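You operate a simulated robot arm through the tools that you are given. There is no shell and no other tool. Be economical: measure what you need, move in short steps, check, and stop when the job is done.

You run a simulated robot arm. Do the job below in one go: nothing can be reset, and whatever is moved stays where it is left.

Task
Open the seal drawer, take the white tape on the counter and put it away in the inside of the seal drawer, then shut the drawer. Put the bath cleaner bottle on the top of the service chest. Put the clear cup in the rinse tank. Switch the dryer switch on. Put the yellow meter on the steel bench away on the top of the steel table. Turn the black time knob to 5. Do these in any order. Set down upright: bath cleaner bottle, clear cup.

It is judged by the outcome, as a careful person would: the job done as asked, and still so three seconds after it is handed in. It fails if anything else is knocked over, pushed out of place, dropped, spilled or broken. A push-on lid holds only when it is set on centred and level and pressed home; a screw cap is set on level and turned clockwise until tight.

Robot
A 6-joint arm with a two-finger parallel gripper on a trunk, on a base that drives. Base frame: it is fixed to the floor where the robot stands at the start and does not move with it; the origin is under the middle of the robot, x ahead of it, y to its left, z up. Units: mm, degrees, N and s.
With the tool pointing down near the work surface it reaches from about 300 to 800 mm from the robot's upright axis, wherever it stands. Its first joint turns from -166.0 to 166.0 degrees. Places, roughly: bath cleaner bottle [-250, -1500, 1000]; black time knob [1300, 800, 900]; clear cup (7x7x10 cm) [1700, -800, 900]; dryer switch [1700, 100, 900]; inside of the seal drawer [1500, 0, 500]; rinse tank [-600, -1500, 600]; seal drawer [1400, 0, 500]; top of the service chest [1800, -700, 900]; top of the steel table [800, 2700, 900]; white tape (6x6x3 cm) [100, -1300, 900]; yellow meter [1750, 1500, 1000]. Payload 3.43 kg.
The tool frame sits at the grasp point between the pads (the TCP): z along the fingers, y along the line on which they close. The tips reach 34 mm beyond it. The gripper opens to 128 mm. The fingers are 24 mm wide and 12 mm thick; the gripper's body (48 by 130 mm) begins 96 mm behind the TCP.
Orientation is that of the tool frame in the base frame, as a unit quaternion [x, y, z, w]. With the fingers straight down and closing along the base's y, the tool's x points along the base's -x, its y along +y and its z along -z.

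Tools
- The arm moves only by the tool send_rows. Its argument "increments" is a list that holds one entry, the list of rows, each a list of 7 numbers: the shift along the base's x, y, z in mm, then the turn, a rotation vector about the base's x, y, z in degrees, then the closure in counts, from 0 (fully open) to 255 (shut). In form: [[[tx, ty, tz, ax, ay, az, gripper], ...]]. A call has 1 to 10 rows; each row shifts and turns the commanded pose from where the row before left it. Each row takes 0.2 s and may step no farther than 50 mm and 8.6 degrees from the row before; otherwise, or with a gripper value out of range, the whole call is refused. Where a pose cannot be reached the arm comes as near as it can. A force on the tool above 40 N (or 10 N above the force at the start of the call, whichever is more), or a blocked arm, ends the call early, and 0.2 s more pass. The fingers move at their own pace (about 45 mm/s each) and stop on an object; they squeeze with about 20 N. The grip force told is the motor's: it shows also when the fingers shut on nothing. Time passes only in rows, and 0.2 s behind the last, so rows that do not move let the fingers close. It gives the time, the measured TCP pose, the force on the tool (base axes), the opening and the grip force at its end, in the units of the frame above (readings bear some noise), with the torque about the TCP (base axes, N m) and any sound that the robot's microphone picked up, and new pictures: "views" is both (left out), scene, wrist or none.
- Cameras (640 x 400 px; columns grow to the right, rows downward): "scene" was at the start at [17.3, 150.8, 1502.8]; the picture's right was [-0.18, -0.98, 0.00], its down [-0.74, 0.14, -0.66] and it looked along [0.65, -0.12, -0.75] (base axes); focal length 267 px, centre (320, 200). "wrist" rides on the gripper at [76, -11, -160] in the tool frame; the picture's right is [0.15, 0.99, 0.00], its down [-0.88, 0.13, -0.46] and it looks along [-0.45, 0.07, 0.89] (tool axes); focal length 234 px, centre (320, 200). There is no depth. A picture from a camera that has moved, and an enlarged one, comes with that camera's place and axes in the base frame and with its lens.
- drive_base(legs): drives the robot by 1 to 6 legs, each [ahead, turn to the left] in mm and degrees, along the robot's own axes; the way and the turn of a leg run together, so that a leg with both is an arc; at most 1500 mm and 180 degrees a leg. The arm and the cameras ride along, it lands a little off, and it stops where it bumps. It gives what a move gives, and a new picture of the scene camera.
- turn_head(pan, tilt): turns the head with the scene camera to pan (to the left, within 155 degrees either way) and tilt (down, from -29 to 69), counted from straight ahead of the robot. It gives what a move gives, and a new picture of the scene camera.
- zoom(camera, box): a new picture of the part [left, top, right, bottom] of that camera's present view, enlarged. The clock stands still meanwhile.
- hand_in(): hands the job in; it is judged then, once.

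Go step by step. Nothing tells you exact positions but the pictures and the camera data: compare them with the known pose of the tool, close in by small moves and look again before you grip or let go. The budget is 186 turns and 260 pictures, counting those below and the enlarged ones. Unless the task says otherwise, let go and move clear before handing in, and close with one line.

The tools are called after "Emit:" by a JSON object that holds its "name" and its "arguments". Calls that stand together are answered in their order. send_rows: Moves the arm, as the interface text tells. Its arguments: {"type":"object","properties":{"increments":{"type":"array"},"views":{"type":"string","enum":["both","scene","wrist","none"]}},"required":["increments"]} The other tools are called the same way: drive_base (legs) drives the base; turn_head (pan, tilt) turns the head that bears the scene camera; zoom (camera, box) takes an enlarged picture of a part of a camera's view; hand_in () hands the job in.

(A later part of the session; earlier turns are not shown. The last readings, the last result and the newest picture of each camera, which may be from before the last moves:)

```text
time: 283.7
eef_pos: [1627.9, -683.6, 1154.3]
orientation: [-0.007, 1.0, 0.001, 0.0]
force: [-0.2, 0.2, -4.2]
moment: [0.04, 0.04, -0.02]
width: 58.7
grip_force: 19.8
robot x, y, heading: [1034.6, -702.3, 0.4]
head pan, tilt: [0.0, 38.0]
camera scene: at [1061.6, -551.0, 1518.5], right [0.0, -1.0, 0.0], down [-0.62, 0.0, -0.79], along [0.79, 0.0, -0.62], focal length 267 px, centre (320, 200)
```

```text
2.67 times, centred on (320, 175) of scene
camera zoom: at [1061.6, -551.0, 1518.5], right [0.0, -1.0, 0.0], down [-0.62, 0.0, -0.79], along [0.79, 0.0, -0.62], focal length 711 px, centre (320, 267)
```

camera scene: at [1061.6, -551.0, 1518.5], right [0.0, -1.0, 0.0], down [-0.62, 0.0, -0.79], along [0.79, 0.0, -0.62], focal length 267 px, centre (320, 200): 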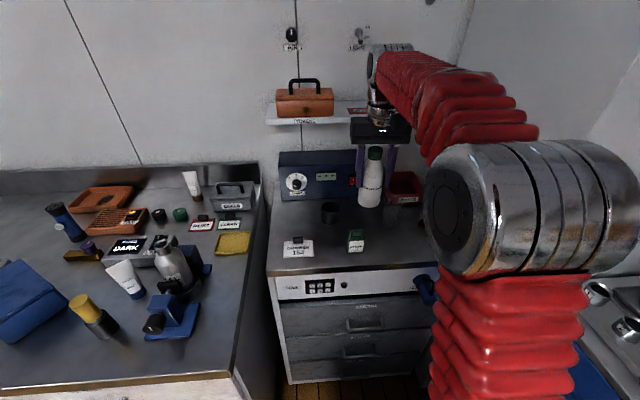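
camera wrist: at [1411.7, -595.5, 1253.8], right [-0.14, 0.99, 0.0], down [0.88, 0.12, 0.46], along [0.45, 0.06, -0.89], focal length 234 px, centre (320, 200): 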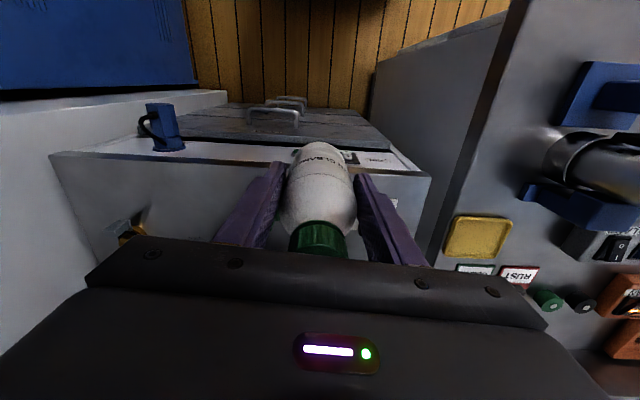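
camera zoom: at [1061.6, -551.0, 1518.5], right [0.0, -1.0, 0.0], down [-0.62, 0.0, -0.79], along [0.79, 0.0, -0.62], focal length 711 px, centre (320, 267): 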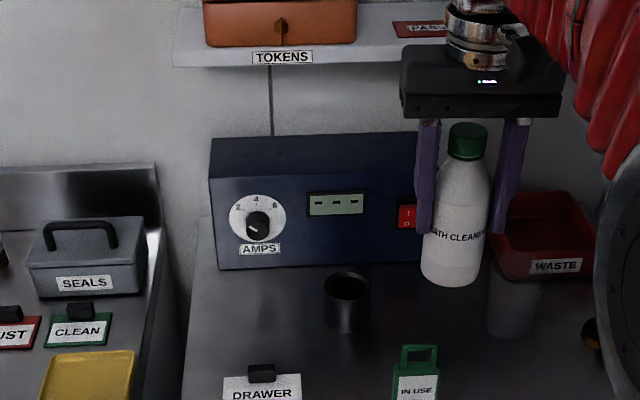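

Emit:
{"name": "send_rows", "arguments": {"increments": [[[20, 40, 0, 0, 0, 0, 255], [20, 40, 0, 0, 0, 0, 255], [20, 40, 0, 0, 0, 0, 255], [20, 40, -10, 0, 0, 0, 255], [15, 42, -10, 0, 0, 0, 255]]], "views": "both"}}

Emit:
{"name": "zoom", "arguments": {"camera": "scene", "box": [200, 100, 440, 250]}}

```text
time: 284.9
eef_pos: [1722.8, -479.0, 1132.1]
orientation: [-0.005, 1.0, 0.0, 0.001]
force: [-1.2, -0.5, -0.9]
moment: [0.01, -0.02, -0.02]
width: 58.8
grip_force: 19.7
robot x, y, heading: [1036.2, -703.1, -0.1]
head pan, tilt: [0.0, 38.0]
camera scene: at [1061.5, -551.1, 1518.5], right [0.0, -1.0, 0.0], down [-0.62, 0.0, -0.79], along [0.79, 0.0, -0.62], focal length 267 px, centre (320, 200)
camera wrist: at [1645.9, -490.2, 1292.9], right [-0.16, 0.99, 0.0], down [0.88, 0.14, 0.46], along [0.45, 0.07, -0.89], focal length 234 px, centre (320, 200)
```

scene: 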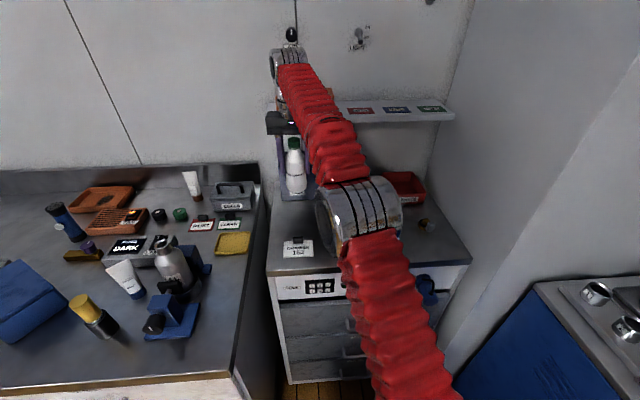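
wrist: 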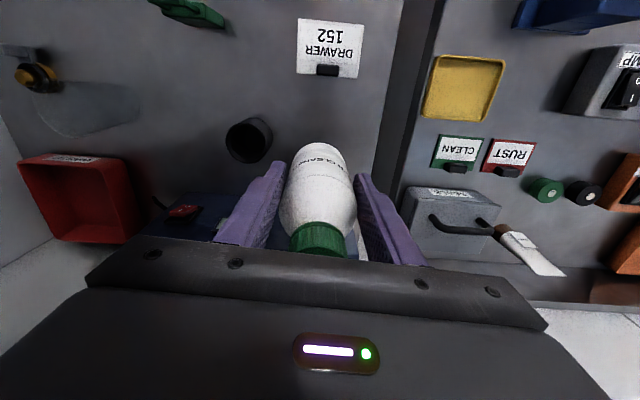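

```text
2.67 times, centred on (320, 175) of scene
camera zoom: at [1061.5, -551.1, 1518.5], right [0.0, -1.0, 0.0], down [-0.62, 0.0, -0.79], along [0.79, 0.0, -0.62], focal length 711 px, centre (320, 267)
```

zoom: 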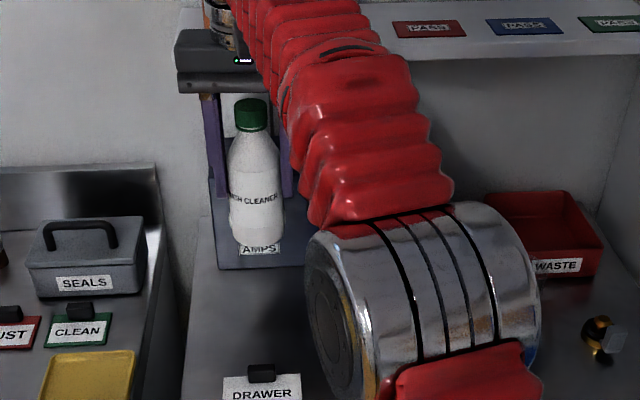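

Over the spot. Descending until contact.

Emit:
{"name": "send_rows", "arguments": {"increments": [[[0, 0, -40, 0, 0, 0, 255], [0, 0, -40, 0, 0, 0, 255], [0, 0, -25, 0, 0, 0, 255], [0, 0, -10, 0, 0, 0, 255]]], "views": "both"}}

Emit:
{"name": "send_rows", "arguments": {"increments": [[[0, 0, -6, 0, 0, 0, 255], [0, 0, -5, 0, 0, 0, 255], [0, 0, -4, 0, 0, 0, 255], [0, 0, -4, 0, 0, 0, 255], [0, 0, -4, 0, 0, 0, 255], [0, 0, -4, 0, 0, 0, 255], [0, 0, -4, 0, 0, 0, 255]]], "views": "wrist"}}

```text
time: 285.9
eef_pos: [1720.9, -479.0, 1016.7]
orientation: [-0.007, 1.0, 0.0, 0.001]
force: [0.3, 0.4, -2.9]
moment: [0.01, 0.08, 0.0]
width: 58.7
grip_force: 20.1
robot x, y, heading: [1034.9, -707.2, -0.1]
head pan, tilt: [0.0, 38.0]
camera scene: at [1061.8, -551.0, 1518.5], right [0.0, -1.0, 0.0], down [-0.62, 0.0, -0.79], along [0.79, 0.0, -0.62], focal length 267 px, centre (320, 200)
camera wrist: at [1645.1, -491.1, 1176.9], right [-0.16, 0.99, 0.0], down [0.88, 0.14, 0.46], along [0.45, 0.07, -0.89], focal length 234 px, centre (320, 200)
```

scene: 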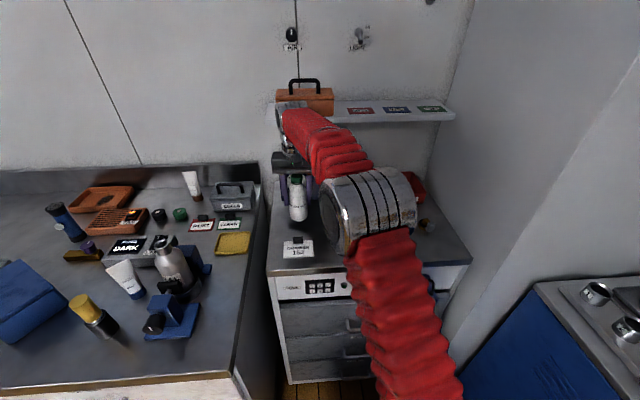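
wrist: 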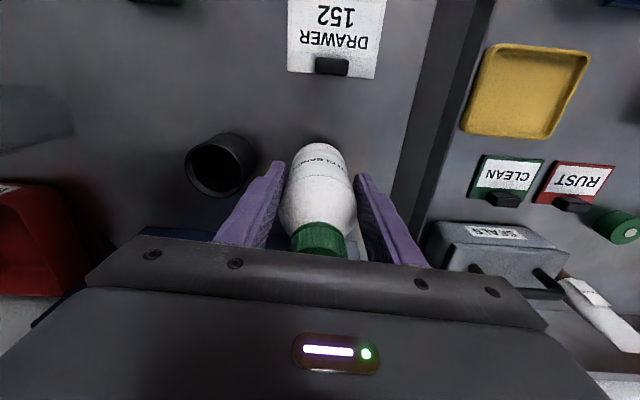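

```text
time: 287.5
eef_pos: [1723.4, -482.1, 992.9]
orientation: [-0.007, 1.0, 0.001, 0.004]
force: [-3.8, -0.2, 33.0]
moment: [-0.29, -0.22, 0.06]
width: 58.7
grip_force: 20.2
robot x, y, heading: [1036.3, -708.7, 0.0]
head pan, tilt: [0.0, 38.0]
camera wrist: at [1645.2, -493.7, 1152.0], right [-0.16, 0.99, 0.0], down [0.88, 0.14, 0.46], along [0.46, 0.07, -0.89], focal length 234 px, centre (320, 200)
```

wrist: 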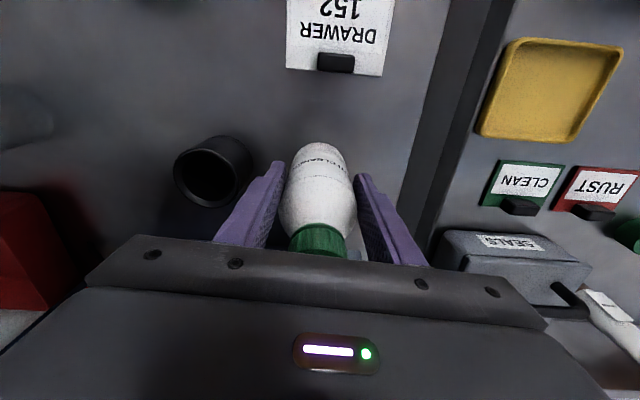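

Contact at the expected height. Releasing and rising straight up.

Emit:
{"name": "send_rows", "arguments": {"increments": [[[0, 0, 2, 0, 0, 0, 150], [0, 0, 0, 0, 0, 0, 100], [0, 0, 0, 0, 0, 0, 90], [0, 0, 20, 0, 0, 0, 90], [0, 0, 40, 0, 0, 0, 90], [0, 0, 45, 0, 0, 0, 90], [0, 0, 45, 0, 0, 0, 90]]], "views": "both"}}

```text
time: 289.1
eef_pos: [1723.1, -481.7, 1140.1]
orientation: [-0.006, 1.0, -0.001, -0.001]
force: [-0.8, -0.4, 0.0]
moment: [0.01, -0.04, -0.04]
width: 83.1
grip_force: 0.0
robot x, y, heading: [1036.9, -708.0, 0.1]
head pan, tilt: [0.0, 38.0]
camera scene: at [1061.6, -551.0, 1518.5], right [0.0, -1.0, 0.0], down [-0.62, 0.0, -0.79], along [0.79, 0.0, -0.62], focal length 267 px, centre (320, 200)
camera wrist: at [1647.4, -494.2, 1300.2], right [-0.16, 0.99, 0.0], down [0.88, 0.14, 0.45], along [0.45, 0.07, -0.89], focal length 234 px, centre (320, 200)
```

scene: 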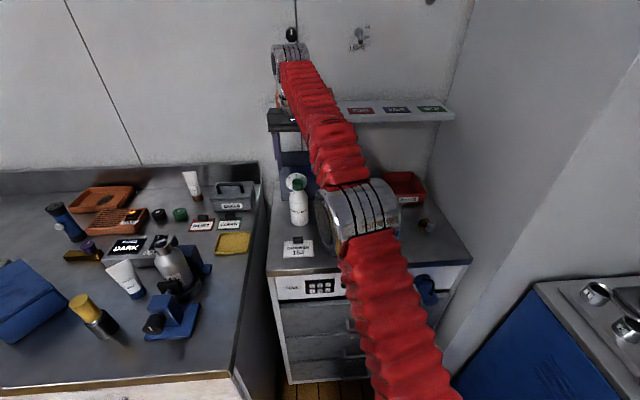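
wrist: 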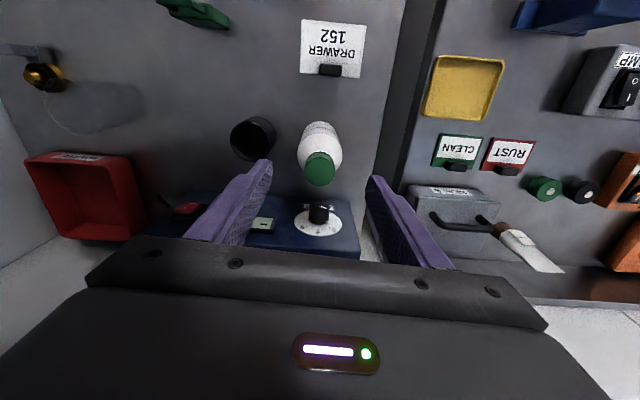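

The bottle is upright. Moving over to the clear cup.

Emit:
{"name": "send_rows", "arguments": {"increments": [[[-15, -45, 0, 0, 0, 0, 0], [-15, -45, 0, 0, 0, 0, 0], [0, -45, 0, 0, 0, 0, 0], [0, -45, 0, 0, 0, 0, 0], [0, -45, 0, 0, 0, 0, 0], [10, -45, 0, 0, 0, 0, 0], [10, -40, 0, 0, 0, 0, 0]]], "views": "both"}}

Emit:
{"name": "zoom", "arguments": {"camera": "wrist", "box": [220, 80, 420, 205]}}

```text
time: 290.7
eef_pos: [1710.0, -792.1, 1139.7]
orientation: [-0.006, 1.0, 0.0, 0.0]
force: [-0.4, -0.1, 0.3]
moment: [0.04, 0.02, -0.01]
width: 128.0
grip_force: 0.0
robot x, y, heading: [1028.2, -707.5, -0.1]
head pan, tilt: [0.0, 38.0]
camera scene: at [1061.5, -551.0, 1518.5], right [0.0, -1.0, 0.0], down [-0.62, 0.0, -0.79], along [0.79, 0.0, -0.62], focal length 267 px, centre (320, 200)
camera wrist: at [1633.7, -802.8, 1299.9], right [-0.16, 0.99, 0.0], down [0.88, 0.14, 0.46], along [0.45, 0.07, -0.89], focal length 234 px, centre (320, 200)
```

scene: 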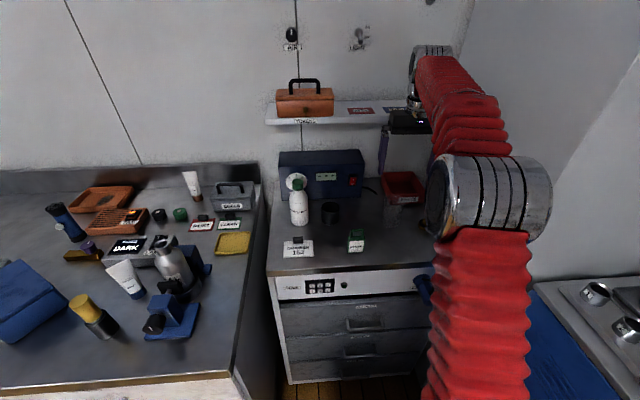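
wrist: 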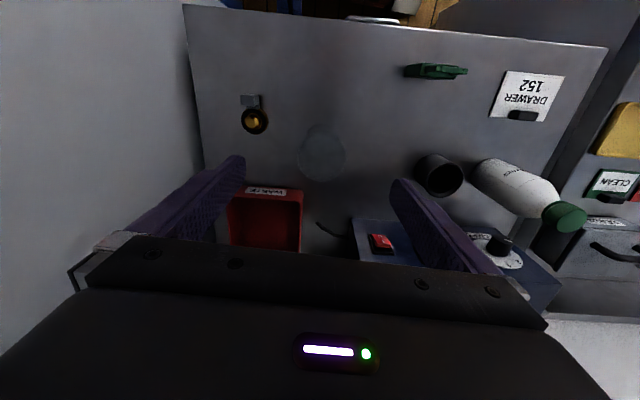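

```text
3.20 times, centred on (320, 142) of wrist
camera zoom: at [1633.7, -802.8, 1299.9], right [-0.16, 0.99, 0.0], down [0.88, 0.14, 0.46], along [0.45, 0.07, -0.89], focal length 749 px, centre (320, 384)
```

zoom: 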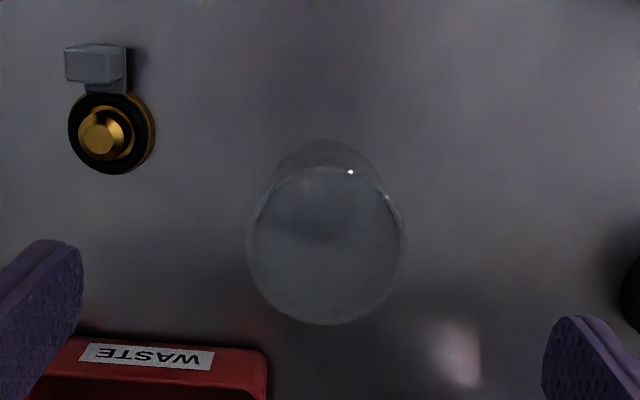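

The cup is at about (1723, -787), rim z about 995. Aligning and descending.

Emit:
{"name": "send_rows", "arguments": {"increments": [[[13, 5, -30, 0, 0, 0, 20], [0, 0, -40, 0, 0, 0, 20], [0, 0, -30, 0, 0, 0, 20]]], "views": "wrist"}}

Emit:
{"name": "zoom", "arguments": {"camera": "wrist", "box": [220, 100, 420, 225]}}

```text
time: 291.5
eef_pos: [1723.6, -786.2, 1039.6]
orientation: [-0.006, 1.0, 0.0, 0.0]
force: [-0.5, 0.6, 0.0]
moment: [-0.01, 0.02, 0.0]
width: 117.9
grip_force: 0.1
robot x, y, heading: [1035.3, -709.4, 0.1]
head pan, tilt: [0.0, 38.0]
camera wrist: at [1647.0, -797.3, 1200.2], right [-0.16, 0.99, 0.0], down [0.88, 0.14, 0.46], along [0.45, 0.07, -0.89], focal length 234 px, centre (320, 200)
```

wrist: 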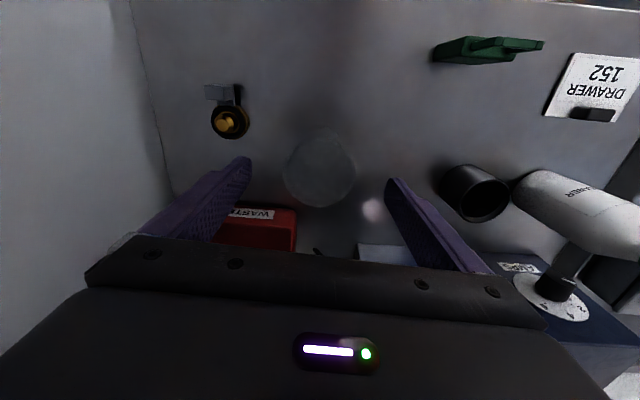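

```text
3.20 times, centred on (320, 162) of wrist
camera zoom: at [1647.0, -797.3, 1200.2], right [-0.16, 0.99, 0.0], down [0.88, 0.14, 0.46], along [0.45, 0.07, -0.89], focal length 749 px, centre (320, 320)
```

zoom: 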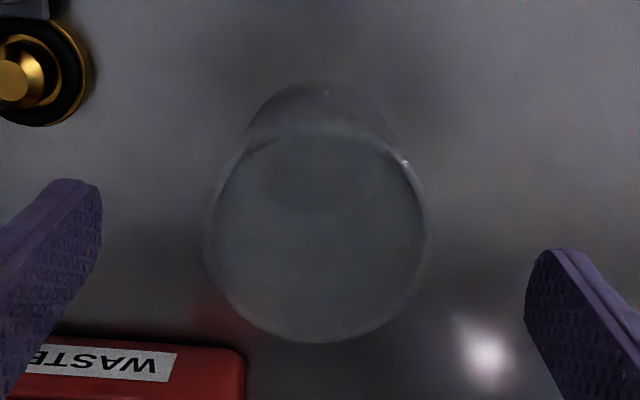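

Emit:
{"name": "send_rows", "arguments": {"increments": [[[3, 0, -30, 0, 0, 0, 20], [0, 0, -30, 0, 0, 0, 20], [0, 0, -22, 0, 0, 0, 20]]], "views": "wrist"}}

```text
time: 292.3
eef_pos: [1727.4, -784.2, 957.4]
orientation: [-0.006, 1.0, 0.0, -0.001]
force: [1.1, -0.9, 0.6]
moment: [0.01, 0.01, 0.0]
width: 118.0
grip_force: 0.1
robot x, y, heading: [1035.1, -704.6, 0.2]
head pan, tilt: [0.0, 38.0]
camera wrist: at [1651.6, -796.6, 1117.0], right [-0.16, 0.99, 0.0], down [0.88, 0.14, 0.45], along [0.45, 0.07, -0.89], focal length 234 px, centre (320, 200)
```

wrist: 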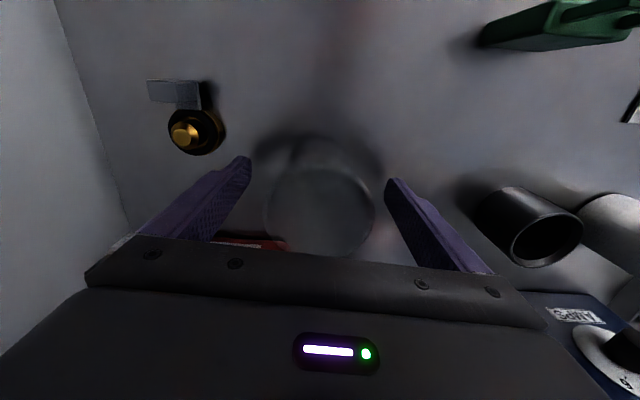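

Cup centred between the fingers. Closing.

Emit:
{"name": "send_rows", "arguments": {"increments": [[[-2, 0, 0, 0, 0, 0, 80], [0, 0, 0, 0, 0, 0, 120], [0, 0, 0, 0, 0, 0, 160], [0, 0, 0, 0, 0, 0, 200], [0, 0, 0, 0, 0, 0, 255], [0, 0, 0, 0, 0, 0, 255]]], "views": "wrist"}}

```text
time: 293.7
eef_pos: [1725.0, -784.9, 957.7]
orientation: [-0.006, 1.0, 0.0, 0.0]
force: [0.1, 0.2, 0.7]
moment: [0.0, -0.01, -0.03]
width: 66.9
grip_force: 20.1
robot x, y, heading: [1036.6, -709.0, 0.5]
head pan, tilt: [0.0, 38.0]
camera wrist: at [1650.0, -797.0, 1117.3], right [-0.16, 0.99, 0.0], down [0.88, 0.14, 0.45], along [0.45, 0.07, -0.89], focal length 234 px, centre (320, 200)
```

wrist: 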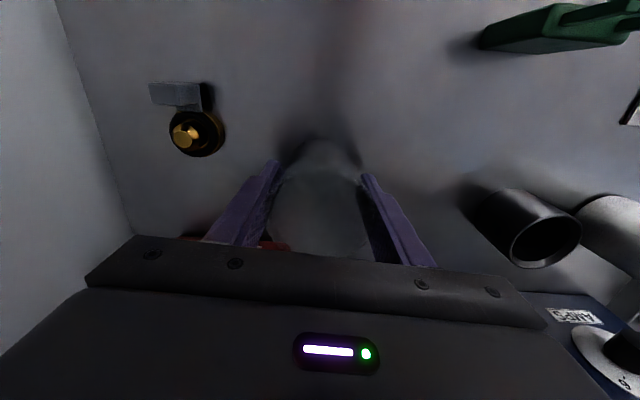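

Cup gripped (67 mm). Lifting, retracting and driving back to the rinse tank.

Emit:
{"name": "send_rows", "arguments": {"increments": [[[0, 0, 15, 0, 0, 0, 255], [0, 0, 40, 0, 0, 0, 255], [0, 0, 45, 0, 0, 0, 255], [0, 0, 45, 0, 0, 0, 255], [0, 0, 35, 0, 0, 0, 255], [-40, 5, 0, 0, 0, 0, 255], [-45, 10, 0, 0, 0, 0, 255], [-45, 10, 0, 0, 0, 0, 255], [-45, 10, 0, 0, 0, 0, 255]]], "views": "both"}}

Emit:
{"name": "drive_base", "arguments": {"legs": [[-200, 0], [0, -8], [-1300, 0]]}}

Emit:
{"name": "drive_base", "arguments": {"legs": [[0, -82]]}}

```text
time: 295.7
eef_pos: [1551.0, -750.1, 1135.7]
orientation: [-0.007, 1.0, 0.0, -0.001]
force: [-0.2, 0.1, -2.0]
moment: [0.02, 0.04, -0.01]
width: 66.9
grip_force: 19.7
robot x, y, heading: [1037.5, -711.5, 0.1]
head pan, tilt: [0.0, 38.0]
camera scene: at [1061.8, -551.0, 1518.5], right [0.0, -1.0, 0.0], down [-0.62, 0.0, -0.79], along [0.79, 0.0, -0.62], focal length 267 px, centre (320, 200)
camera wrist: at [1474.1, -762.5, 1296.3], right [-0.16, 0.99, 0.0], down [0.88, 0.14, 0.45], along [0.45, 0.07, -0.89], focal length 234 px, centre (320, 200)
```

scene: 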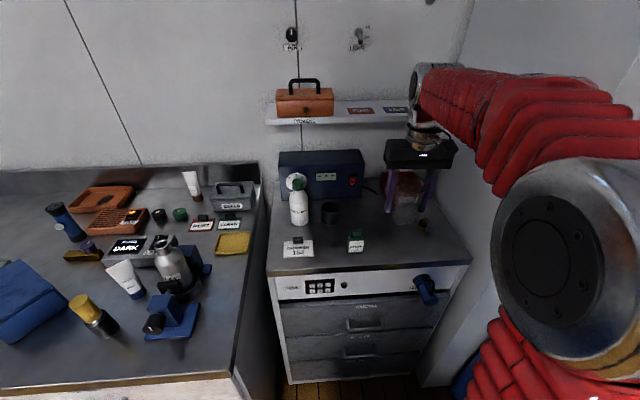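
wrist: 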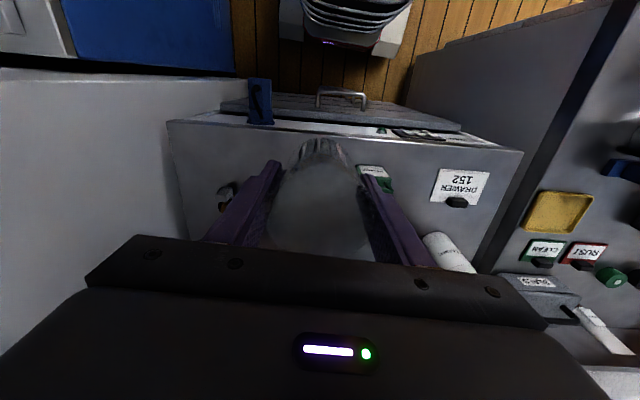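

```text
time: 306.8
eef_pos: [5.3, -639.4, 1136.9]
orientation: [0.066, 0.998, -0.001, 0.0]
force: [0.3, -0.4, -0.8]
moment: [-0.02, 0.03, 0.02]
width: 66.6
grip_force: 20.0
robot x, y, heading: [-499.8, -521.5, -8.0]
head pan, tilt: [0.0, 38.0]
camera scene: at [-449.9, -370.7, 1518.5], right [-0.14, -0.99, 0.0], down [-0.61, 0.09, -0.79], along [0.78, -0.11, -0.62], focal length 267 px, centre (320, 200)
```

scene: 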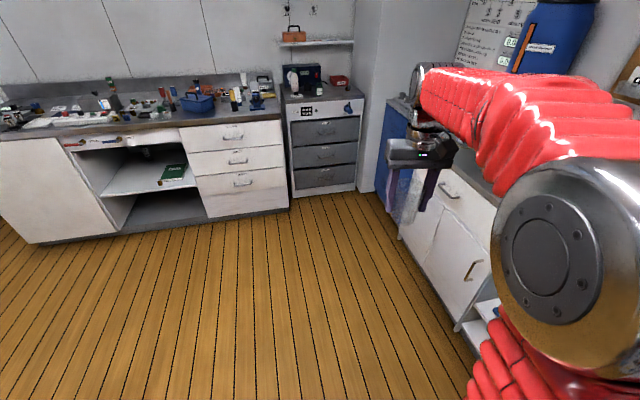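

```text
time: 312.4
eef_pos: [-551.6, -1034.1, 1137.1]
orientation: [0.709, 0.705, 0.0, -0.002]
force: [0.3, 0.9, -1.6]
moment: [-0.04, -0.01, -0.01]
width: 66.4
grip_force: 20.0
robot x, y, heading: [-445.9, -519.8, -90.4]
head pan, tilt: [0.0, 38.0]
camera scene: at [-285.7, -547.9, 1518.5], right [-1.0, 0.01, 0.0], down [0.0, 0.62, -0.79], along [-0.01, -0.79, -0.62], focal length 267 px, centre (320, 200)
```

scene: 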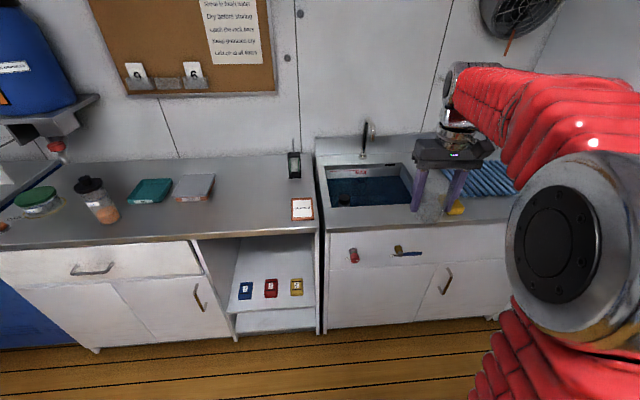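

The tank spans about x -325…-640, y -1320…-1630, with a black standpipe near (-396, -1430). I'll place the cup near (-535, -1470). Driving closer.

Emit:
{"name": "drive_base", "arguments": {"legs": [[290, 0]]}}

Emit:
{"name": "turn_head", "arguments": {"pan": 0, "tilt": 45}}

Emit:
{"name": "send_rows", "arguments": {"increments": [[[10, -40, 0, 0, 0, 0, 255], [5, -40, 0, 0, 0, 0, 255], [0, -40, 0, 0, 0, 0, 255], [0, -20, 0, 0, 0, 0, 255]]], "views": "both"}}

```text
time: 314.8
eef_pos: [-555.5, -1326.9, 1137.1]
orientation: [0.71, 0.704, 0.001, -0.002]
force: [-0.9, 0.1, -0.3]
moment: [-0.03, -0.02, 0.01]
width: 66.4
grip_force: 20.2
robot x, y, heading: [-445.4, -815.7, -90.2]
head pan, tilt: [0.0, 38.0]
camera scene: at [-288.0, -842.4, 1518.5], right [-1.0, 0.01, 0.0], down [0.01, 0.62, -0.79], along [-0.01, -0.79, -0.62], focal length 267 px, centre (320, 200)
```

scene: 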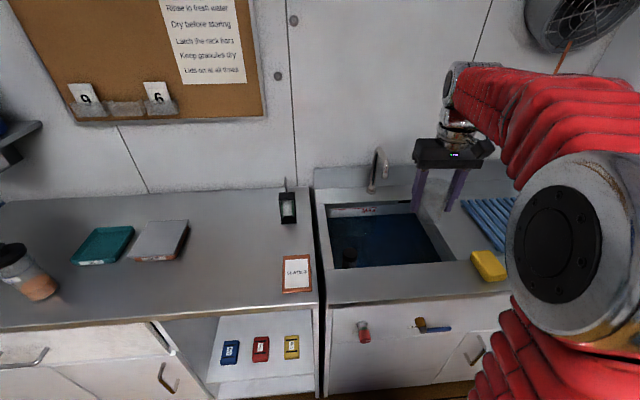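

```text
time: 315.5
eef_pos: [-555.5, -1327.3, 1137.8]
orientation: [0.71, 0.704, 0.0, -0.001]
force: [-0.8, 0.0, -1.5]
moment: [-0.05, -0.02, -0.01]
width: 66.4
grip_force: 20.2
robot x, y, heading: [-443.8, -813.8, -90.5]
head pan, tilt: [0.0, 45.0]
camera scene: at [-287.9, -837.4, 1508.3], right [-1.0, 0.01, 0.0], down [0.01, 0.71, -0.71], along [-0.01, -0.71, -0.71], focal length 267 px, centre (320, 200)
```

scene: 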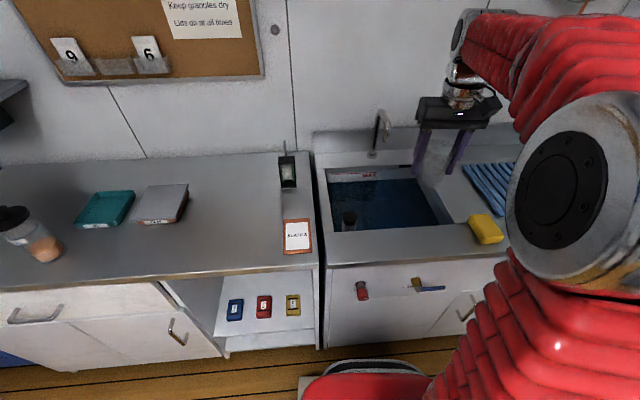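

```text
time: 316.5
eef_pos: [-540.7, -1467.2, 1140.7]
orientation: [0.71, 0.704, -0.001, 0.001]
force: [0.9, 0.3, 0.8]
moment: [-0.01, -0.01, 0.0]
width: 66.0
grip_force: 20.3
robot x, y, heading: [-445.8, -812.3, -90.6]
head pan, tilt: [0.0, 45.0]
camera scene: at [-287.9, -837.3, 1508.3], right [-1.0, 0.01, 0.0], down [0.01, 0.71, -0.71], along [-0.01, -0.71, -0.71], focal length 267 px, centre (320, 200)
camera wrist: at [-551.8, -1391.0, 1300.0], right [0.99, 0.14, 0.0], down [0.12, -0.88, 0.46], along [0.06, -0.45, -0.89], focal length 234 px, centre (320, 200)
```

scene: 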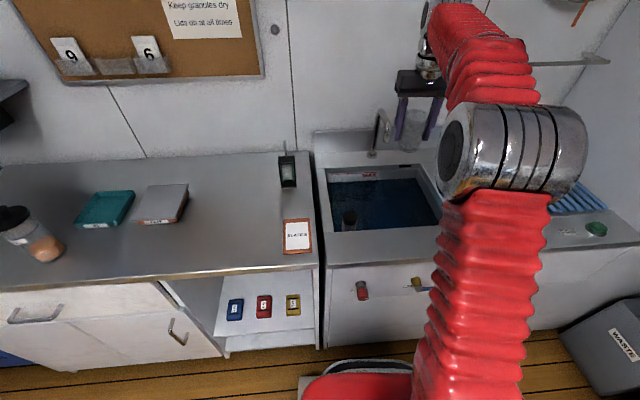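
wrist: 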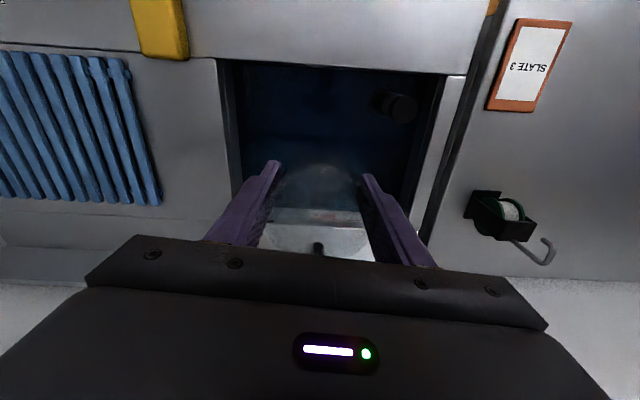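

Tank interior spans x -320…-705, y -1360…-1625. I'll shift slightly back and descend stepwise.

Emit:
{"name": "send_rows", "arguments": {"increments": [[[5, -22, -20, 0, 0, 0, 255], [5, 0, -45, 0, 0, 0, 255], [0, 0, -45, 0, 0, 0, 255], [0, 0, -45, 0, 0, 0, 255], [0, 0, -45, 0, 0, 0, 255]]], "views": "both"}}

```text
time: 317.7
eef_pos: [-531.2, -1489.4, 936.9]
orientation: [0.71, 0.704, 0.001, -0.001]
force: [0.1, -0.1, 0.6]
moment: [0.01, -0.02, 0.01]
width: 66.5
grip_force: 20.3
robot x, y, heading: [-441.9, -812.1, -90.6]
head pan, tilt: [0.0, 45.0]
camera scene: at [-287.9, -837.5, 1508.3], right [-1.0, 0.01, 0.0], down [0.01, 0.71, -0.71], along [-0.01, -0.71, -0.71], focal length 267 px, centre (320, 200)
camera wrist: at [-542.4, -1413.1, 1097.6], right [0.99, 0.14, 0.0], down [0.12, -0.88, 0.45], along [0.06, -0.45, -0.89], focal length 234 px, centre (320, 200)
```

scene: 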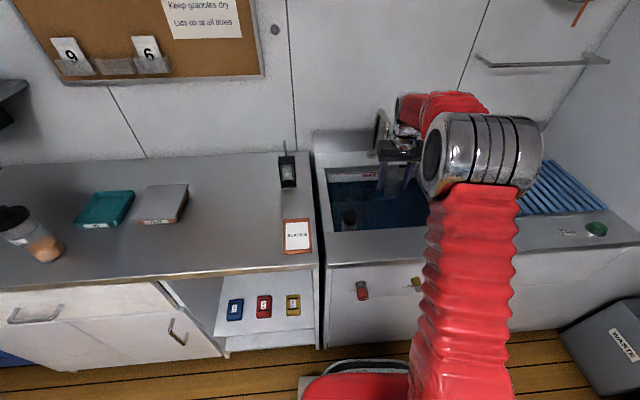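
wrist: 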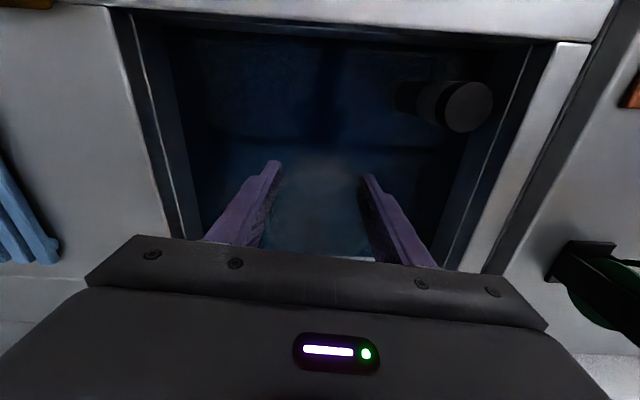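

Emit:
{"name": "send_rows", "arguments": {"increments": [[[0, 0, -40, 0, 0, 0, 255], [0, 0, -40, 0, 0, 0, 255], [0, 0, -40, 0, 0, 0, 255]]], "views": "both"}}

```text
time: 318.5
eef_pos: [-532.3, -1488.1, 819.0]
orientation: [0.71, 0.704, 0.0, 0.001]
force: [-0.2, -1.0, -1.0]
moment: [-0.03, 0.0, -0.03]
width: 66.2
grip_force: 19.9
robot x, y, heading: [-443.6, -813.5, -90.7]
head pan, tilt: [0.0, 45.0]
camera scene: at [-287.9, -837.5, 1508.3], right [-1.0, 0.01, 0.0], down [0.01, 0.71, -0.71], along [-0.01, -0.71, -0.71], focal length 267 px, centre (320, 200)
camera wrist: at [-542.6, -1411.5, 978.1], right [0.99, 0.14, 0.0], down [0.12, -0.88, 0.46], along [0.06, -0.45, -0.89], focal length 234 px, centre (320, 200)
```

scene: 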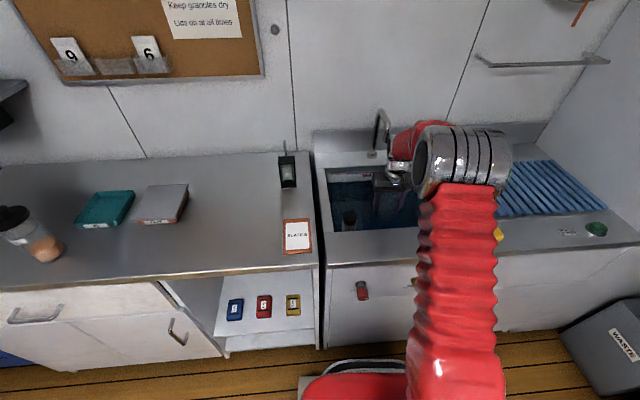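
wrist: 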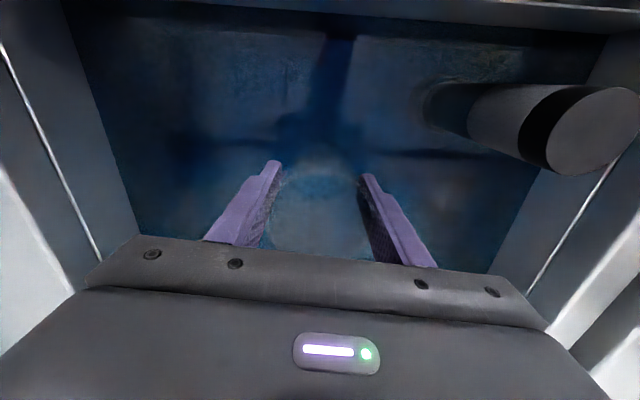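

Emit:
{"name": "send_rows", "arguments": {"increments": [[[0, 0, -30, 0, 0, 0, 255], [0, 0, -30, 0, 0, 0, 255], [0, 0, -25, 0, 0, 0, 255], [0, 0, -20, 0, 0, 0, 255]]], "views": "both"}}

```text
time: 319.5
eef_pos: [-528.7, -1488.7, 711.0]
orientation: [0.71, 0.704, 0.0, 0.0]
force: [-0.8, 0.3, -0.6]
moment: [-0.03, -0.02, 0.03]
width: 66.5
grip_force: 20.4
robot x, y, heading: [-443.0, -811.4, -90.4]
head pan, tilt: [0.0, 45.0]
camera scene: at [-287.9, -837.6, 1508.3], right [-1.0, 0.01, 0.0], down [0.01, 0.71, -0.71], along [-0.01, -0.71, -0.71], focal length 267 px, centre (320, 200)
camera wrist: at [-540.7, -1412.6, 871.2], right [0.99, 0.14, 0.0], down [0.12, -0.88, 0.46], along [0.06, -0.45, -0.89], focal length 234 px, centre (320, 200)
```

scene: 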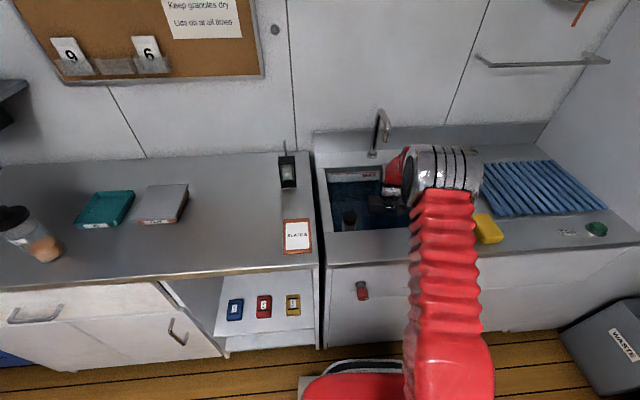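
wrist: 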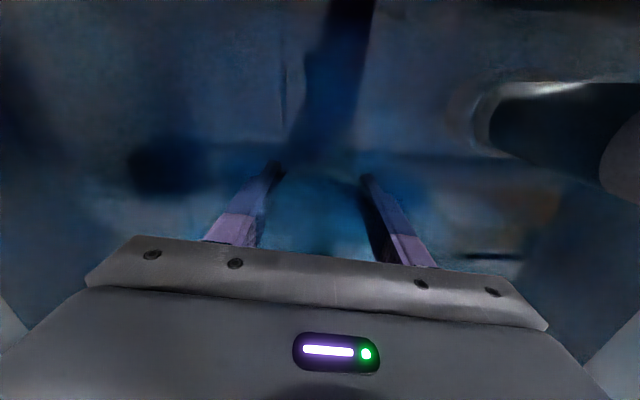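

Entering the water; continuing slowly until contact.

Emit:
{"name": "send_rows", "arguments": {"increments": [[[0, 0, -15, 0, 0, 0, 255], [0, 0, -12, 0, 0, 0, 255], [0, 0, -10, 0, 0, 0, 255], [0, 0, -6, 0, 0, 0, 255], [0, 0, -6, 0, 0, 0, 255], [0, 0, -5, 0, 0, 0, 255], [0, 0, -5, 0, 0, 0, 255], [0, 0, -5, 0, 0, 0, 255], [0, 0, -5, 0, 0, 0, 255], [0, 0, -5, 0, 0, 0, 255]]], "views": "both"}}

```text
time: 320.0
eef_pos: [-530.2, -1491.9, 699.1]
orientation: [0.71, 0.704, -0.003, 0.002]
force: [-1.3, 1.5, 6.0]
moment: [-0.04, 0.2, -0.03]
width: 66.6
grip_force: 20.0
robot x, y, heading: [-445.0, -815.2, -90.7]
head pan, tilt: [0.0, 45.0]
stopped in row 2: the force on the tool passed its limit at 49 N (the readings are from after the stop); the commanded pose is now the measured one
camera scene: at [-287.9, -837.4, 1508.3], right [-1.0, 0.01, 0.0], down [0.01, 0.71, -0.71], along [-0.01, -0.71, -0.71], focal length 267 px, centre (320, 200)
camera wrist: at [-541.5, -1415.0, 859.1], right [0.99, 0.14, 0.0], down [0.12, -0.88, 0.46], along [0.06, -0.46, -0.89], focal length 234 px, centre (320, 200)
```

scene: 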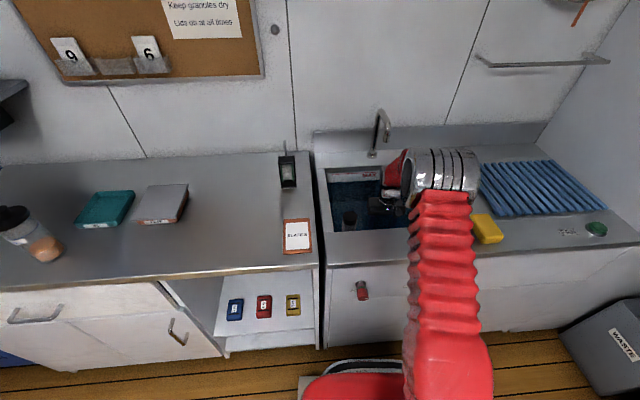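
wrist: 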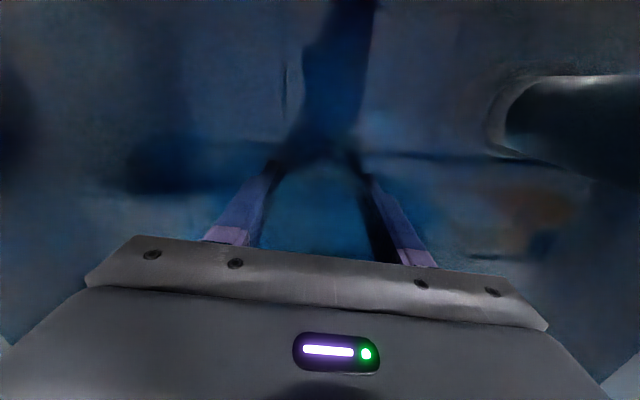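

Contact with the tank floor. Releasing gently and rising.

Emit:
{"name": "send_rows", "arguments": {"increments": [[[0, 0, 0, 0, 0, 0, 110], [0, 0, 0, 0, 0, 0, 90], [0, 0, 0, 0, 0, 0, 70], [0, 0, 0, 0, 0, 0, 60], [0, 0, 15, 0, 0, 0, 60], [0, 0, 30, 0, 0, 0, 60], [0, 0, 40, 0, 0, 0, 60], [0, 0, 45, 0, 0, 0, 60], [0, 0, 45, 0, 0, 0, 60]]], "views": "both"}}

Emit:
{"name": "zoom", "arguments": {"camera": "wrist", "box": [200, 80, 440, 230]}}

```text
time: 322.0
eef_pos: [-529.7, -1491.2, 874.1]
orientation: [0.71, 0.704, -0.002, 0.001]
force: [1.0, 0.4, -0.8]
moment: [0.01, -0.04, 0.0]
width: 98.0
grip_force: 0.1
robot x, y, heading: [-444.3, -812.8, -90.9]
head pan, tilt: [0.0, 45.0]
camera scene: at [-287.9, -837.8, 1508.2], right [-1.0, 0.01, 0.0], down [0.01, 0.71, -0.71], along [-0.01, -0.71, -0.71], focal length 267 px, centre (320, 200)
camera wrist: at [-539.9, -1413.6, 1033.4], right [0.99, 0.14, 0.0], down [0.12, -0.88, 0.46], along [0.06, -0.46, -0.89], focal length 234 px, centre (320, 200)
```

scene: 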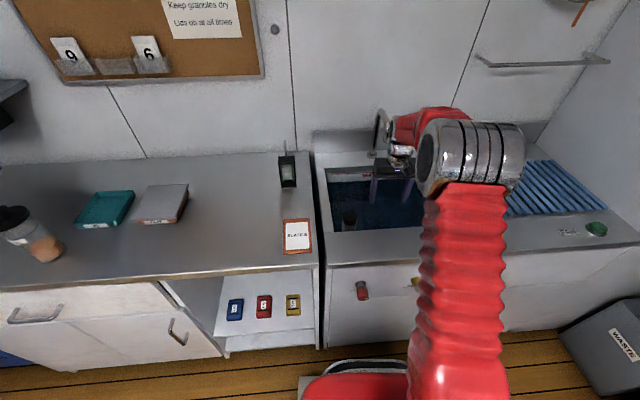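
wrist: 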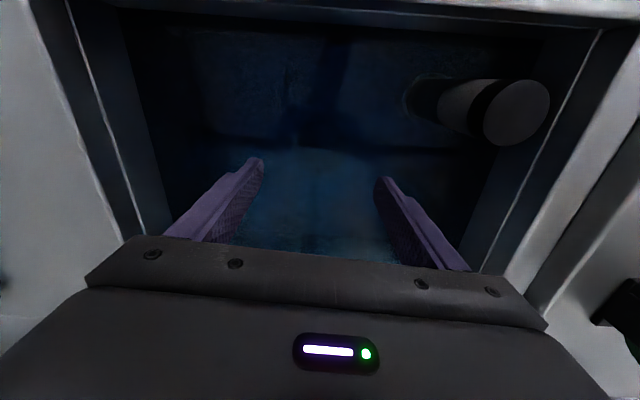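

```text
2.67 times, centred on (320, 155) of wrist
camera zoom: at [-539.9, -1413.6, 1033.4], right [0.99, 0.14, 0.0], down [0.12, -0.88, 0.46], along [0.06, -0.46, -0.89], focal length 624 px, centre (320, 320)
```

zoom: 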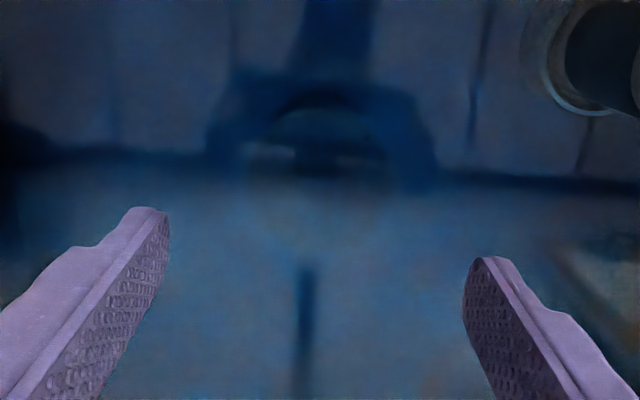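

A faint circle where the cup should be suggests it's upright. I'll rise clear and look again.

Emit:
{"name": "send_rows", "arguments": {"increments": [[[0, 0, 45, 0, 0, 0, 60], [0, 0, 45, 0, 0, 0, 60], [0, 0, 45, 0, 0, 0, 60], [0, 0, 45, 0, 0, 0, 60], [0, 45, 20, 0, 0, 0, 60], [0, 45, 0, 0, 0, 0, 60], [0, 45, 0, 0, 0, 0, 60], [0, 45, 0, 0, 0, 0, 60]]], "views": "both"}}

Emit:
{"name": "zoom", "arguments": {"camera": "scene", "box": [310, 140, 470, 240]}}

Emit:
{"name": "zoom", "arguments": {"camera": "wrist", "box": [200, 160, 440, 310]}}

```text
time: 323.8
eef_pos: [-529.8, -1310.4, 1072.9]
orientation: [0.71, 0.704, -0.003, 0.001]
force: [0.3, -0.3, -0.3]
moment: [0.01, -0.01, 0.05]
width: 98.0
grip_force: 0.1
robot x, y, heading: [-445.7, -814.2, -90.4]
head pan, tilt: [0.0, 45.0]
camera scene: at [-287.9, -837.7, 1508.2], right [-1.0, 0.01, 0.0], down [0.01, 0.71, -0.71], along [-0.01, -0.71, -0.71], focal length 267 px, centre (320, 200)
camera wrist: at [-540.6, -1233.4, 1232.1], right [0.99, 0.14, 0.0], down [0.12, -0.88, 0.46], along [0.06, -0.46, -0.89], focal length 234 px, centre (320, 200)
```

scene: 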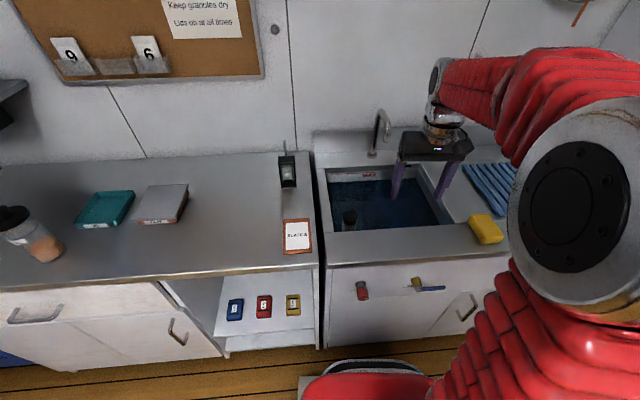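
wrist: 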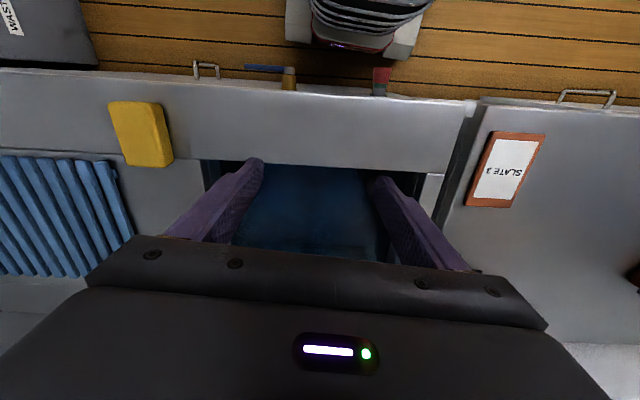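

```text
4.00 times, centred on (390, 190) of scene
camera zoom: at [-287.9, -837.7, 1508.2], right [-1.0, 0.01, 0.0], down [0.01, 0.71, -0.71], along [-0.01, -0.71, -0.71], focal length 1067 px, centre (40, 240)
```

zoom: 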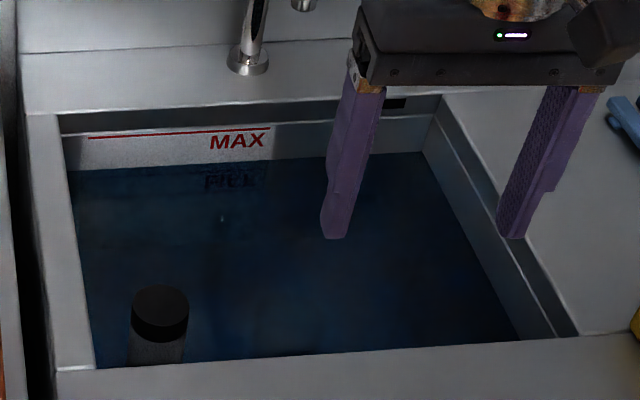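

```text
2.67 times, centred on (320, 235) of wrist
camera zoom: at [-540.6, -1233.4, 1232.1], right [0.99, 0.14, 0.0], down [0.12, -0.88, 0.46], along [0.06, -0.46, -0.89], focal length 624 px, centre (320, 107)
```

zoom: 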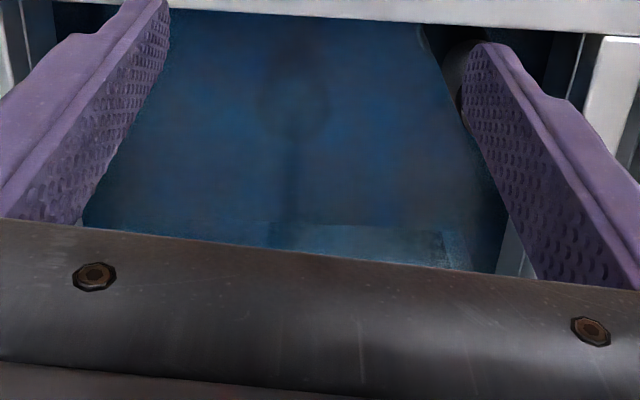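

The cup's round rim shows where it was set, so it is standing in the tank. The knob read about 2–3° short of 5, and I have budget left, so I'll go back and refine it.

Emit:
{"name": "drive_base", "arguments": {"legs": [[-1500, 0]]}}

Emit:
{"name": "drive_base", "arguments": {"legs": [[0, 90]]}}

```text
time: 333.5
eef_pos: [-521.8, 188.8, 1072.9]
orientation: [0.702, 0.712, -0.003, 0.002]
force: [-0.3, 0.3, -0.3]
moment: [-0.01, 0.01, 0.01]
width: 97.9
grip_force: 0.1
robot x, y, heading: [-448.2, 686.4, -89.4]
head pan, tilt: [0.0, 45.0]
camera scene: at [-290.7, 667.2, 1508.3], right [-1.0, -0.01, 0.0], down [-0.01, 0.71, -0.71], along [0.01, -0.71, -0.71], focal length 267 px, centre (320, 200)
```

scene: 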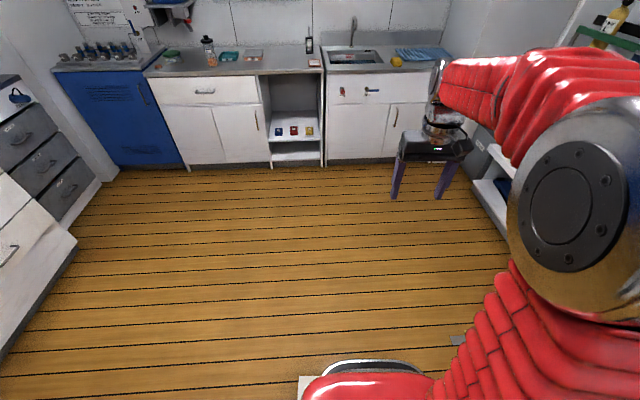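

```text
time: 339.5
eef_pos: [54.1, 617.8, 1072.9]
orientation: [-0.009, 1.0, -0.001, 0.003]
force: [-0.9, -0.2, 0.1]
moment: [0.01, 0.01, -0.02]
width: 97.8
grip_force: 0.1
robot x, y, heading: [-443.9, 632.6, 0.9]
head pan, tilt: [0.0, 45.0]
camera scene: at [-423.6, 789.4, 1508.3], right [0.01, -1.0, 0.0], down [-0.71, -0.01, -0.71], along [0.71, 0.01, -0.71], focal length 267 px, centre (320, 200)
```

scene: 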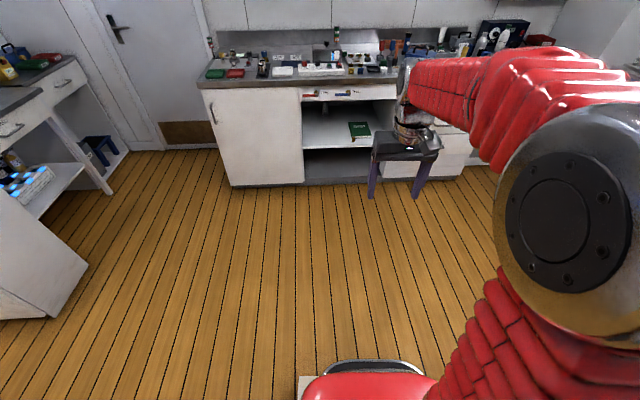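

Emit:
{"name": "drive_base", "arguments": {"legs": [[0, 4.2], [1130, 0], [0, -5]]}}

Emit:
{"name": "send_rows", "arguments": {"increments": [[[40, 25, 0, 0, 0, 0, 60], [40, 25, 0, 0, 0, 0, 60], [40, 20, 0, 0, 0, 0, 60], [40, 20, 0, 0, 0, 0, 60]]], "views": "wrist"}}

```text
time: 348.1
eef_pos: [1170.4, 738.8, 1074.4]
orientation: [-0.017, 1.0, 0.0, 0.004]
force: [0.9, 0.3, 1.3]
moment: [-0.02, 0.0, 0.03]
width: 97.8
grip_force: 0.1
robot x, y, heading: [673.3, 750.9, 2.0]
head pan, tilt: [0.0, 45.0]
camera scene: at [689.3, 906.2, 1508.3], right [0.03, -1.0, 0.0], down [-0.71, -0.02, -0.71], along [0.71, 0.02, -0.71], focal length 267 px, centre (320, 200)
```

scene: 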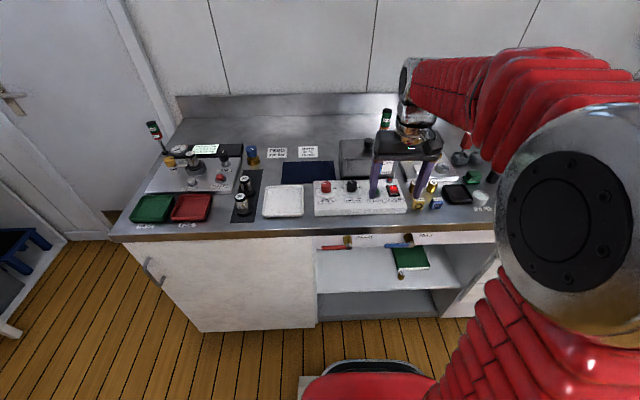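

```text
time: 349.1
eef_pos: [1329.9, 829.1, 1076.3]
orientation: [-0.017, 1.0, 0.0, 0.003]
force: [0.0, -0.9, 1.4]
moment: [0.01, -0.07, 0.02]
width: 97.9
grip_force: 0.1
robot x, y, heading: [671.9, 747.2, 1.6]
head pan, tilt: [0.0, 45.0]
camera wrist: at [1253.5, 815.2, 1236.1], right [-0.18, 0.98, 0.0], down [0.87, 0.16, 0.46], along [0.45, 0.08, -0.89], focal length 234 px, centre (320, 200)
```

wrist: 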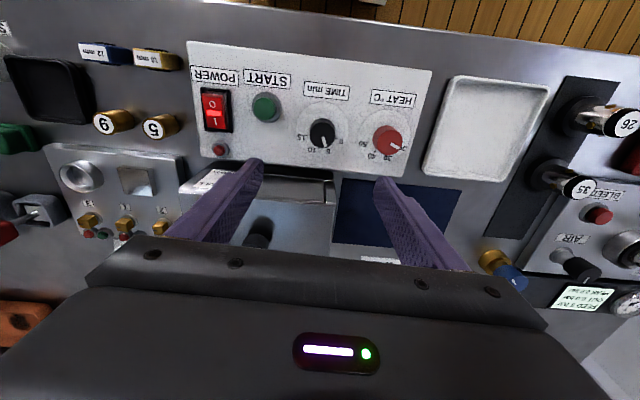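

Emit:
{"name": "send_rows", "arguments": {"increments": [[[30, 2, -10, 0, 0, 0, 120], [27, 2, -8, 0, 0, 0, 120]]], "views": "none"}}

Emit:
{"name": "zoom", "arguments": {"camera": "wrist", "box": [280, 65, 360, 115]}}

```text
time: 349.7
eef_pos: [1388.7, 832.5, 1056.3]
orientation: [-0.017, 1.0, 0.0, 0.004]
force: [0.0, 0.1, 0.7]
moment: [0.02, -0.06, 0.02]
width: 67.9
grip_force: 0.0
robot x, y, heading: [672.3, 747.6, 2.0]
head pan, tilt: [0.0, 45.0]
```

```text
8.00 times, centred on (320, 90) of wrist
camera zoom: at [1310.6, 819.8, 1216.4], right [-0.18, 0.98, 0.0], down [0.87, 0.16, 0.46], along [0.45, 0.08, -0.89], focal length 1873 px, centre (320, 1080)
```

zoom: 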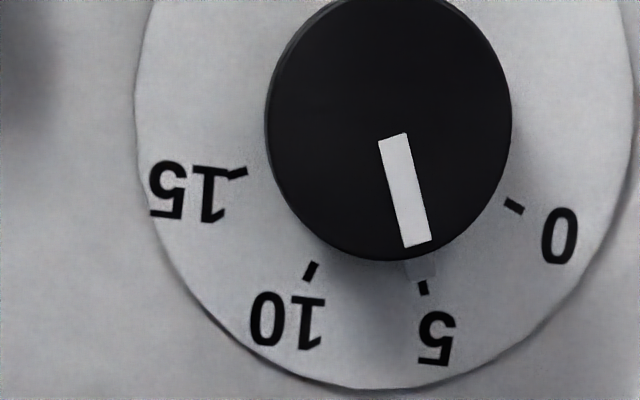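

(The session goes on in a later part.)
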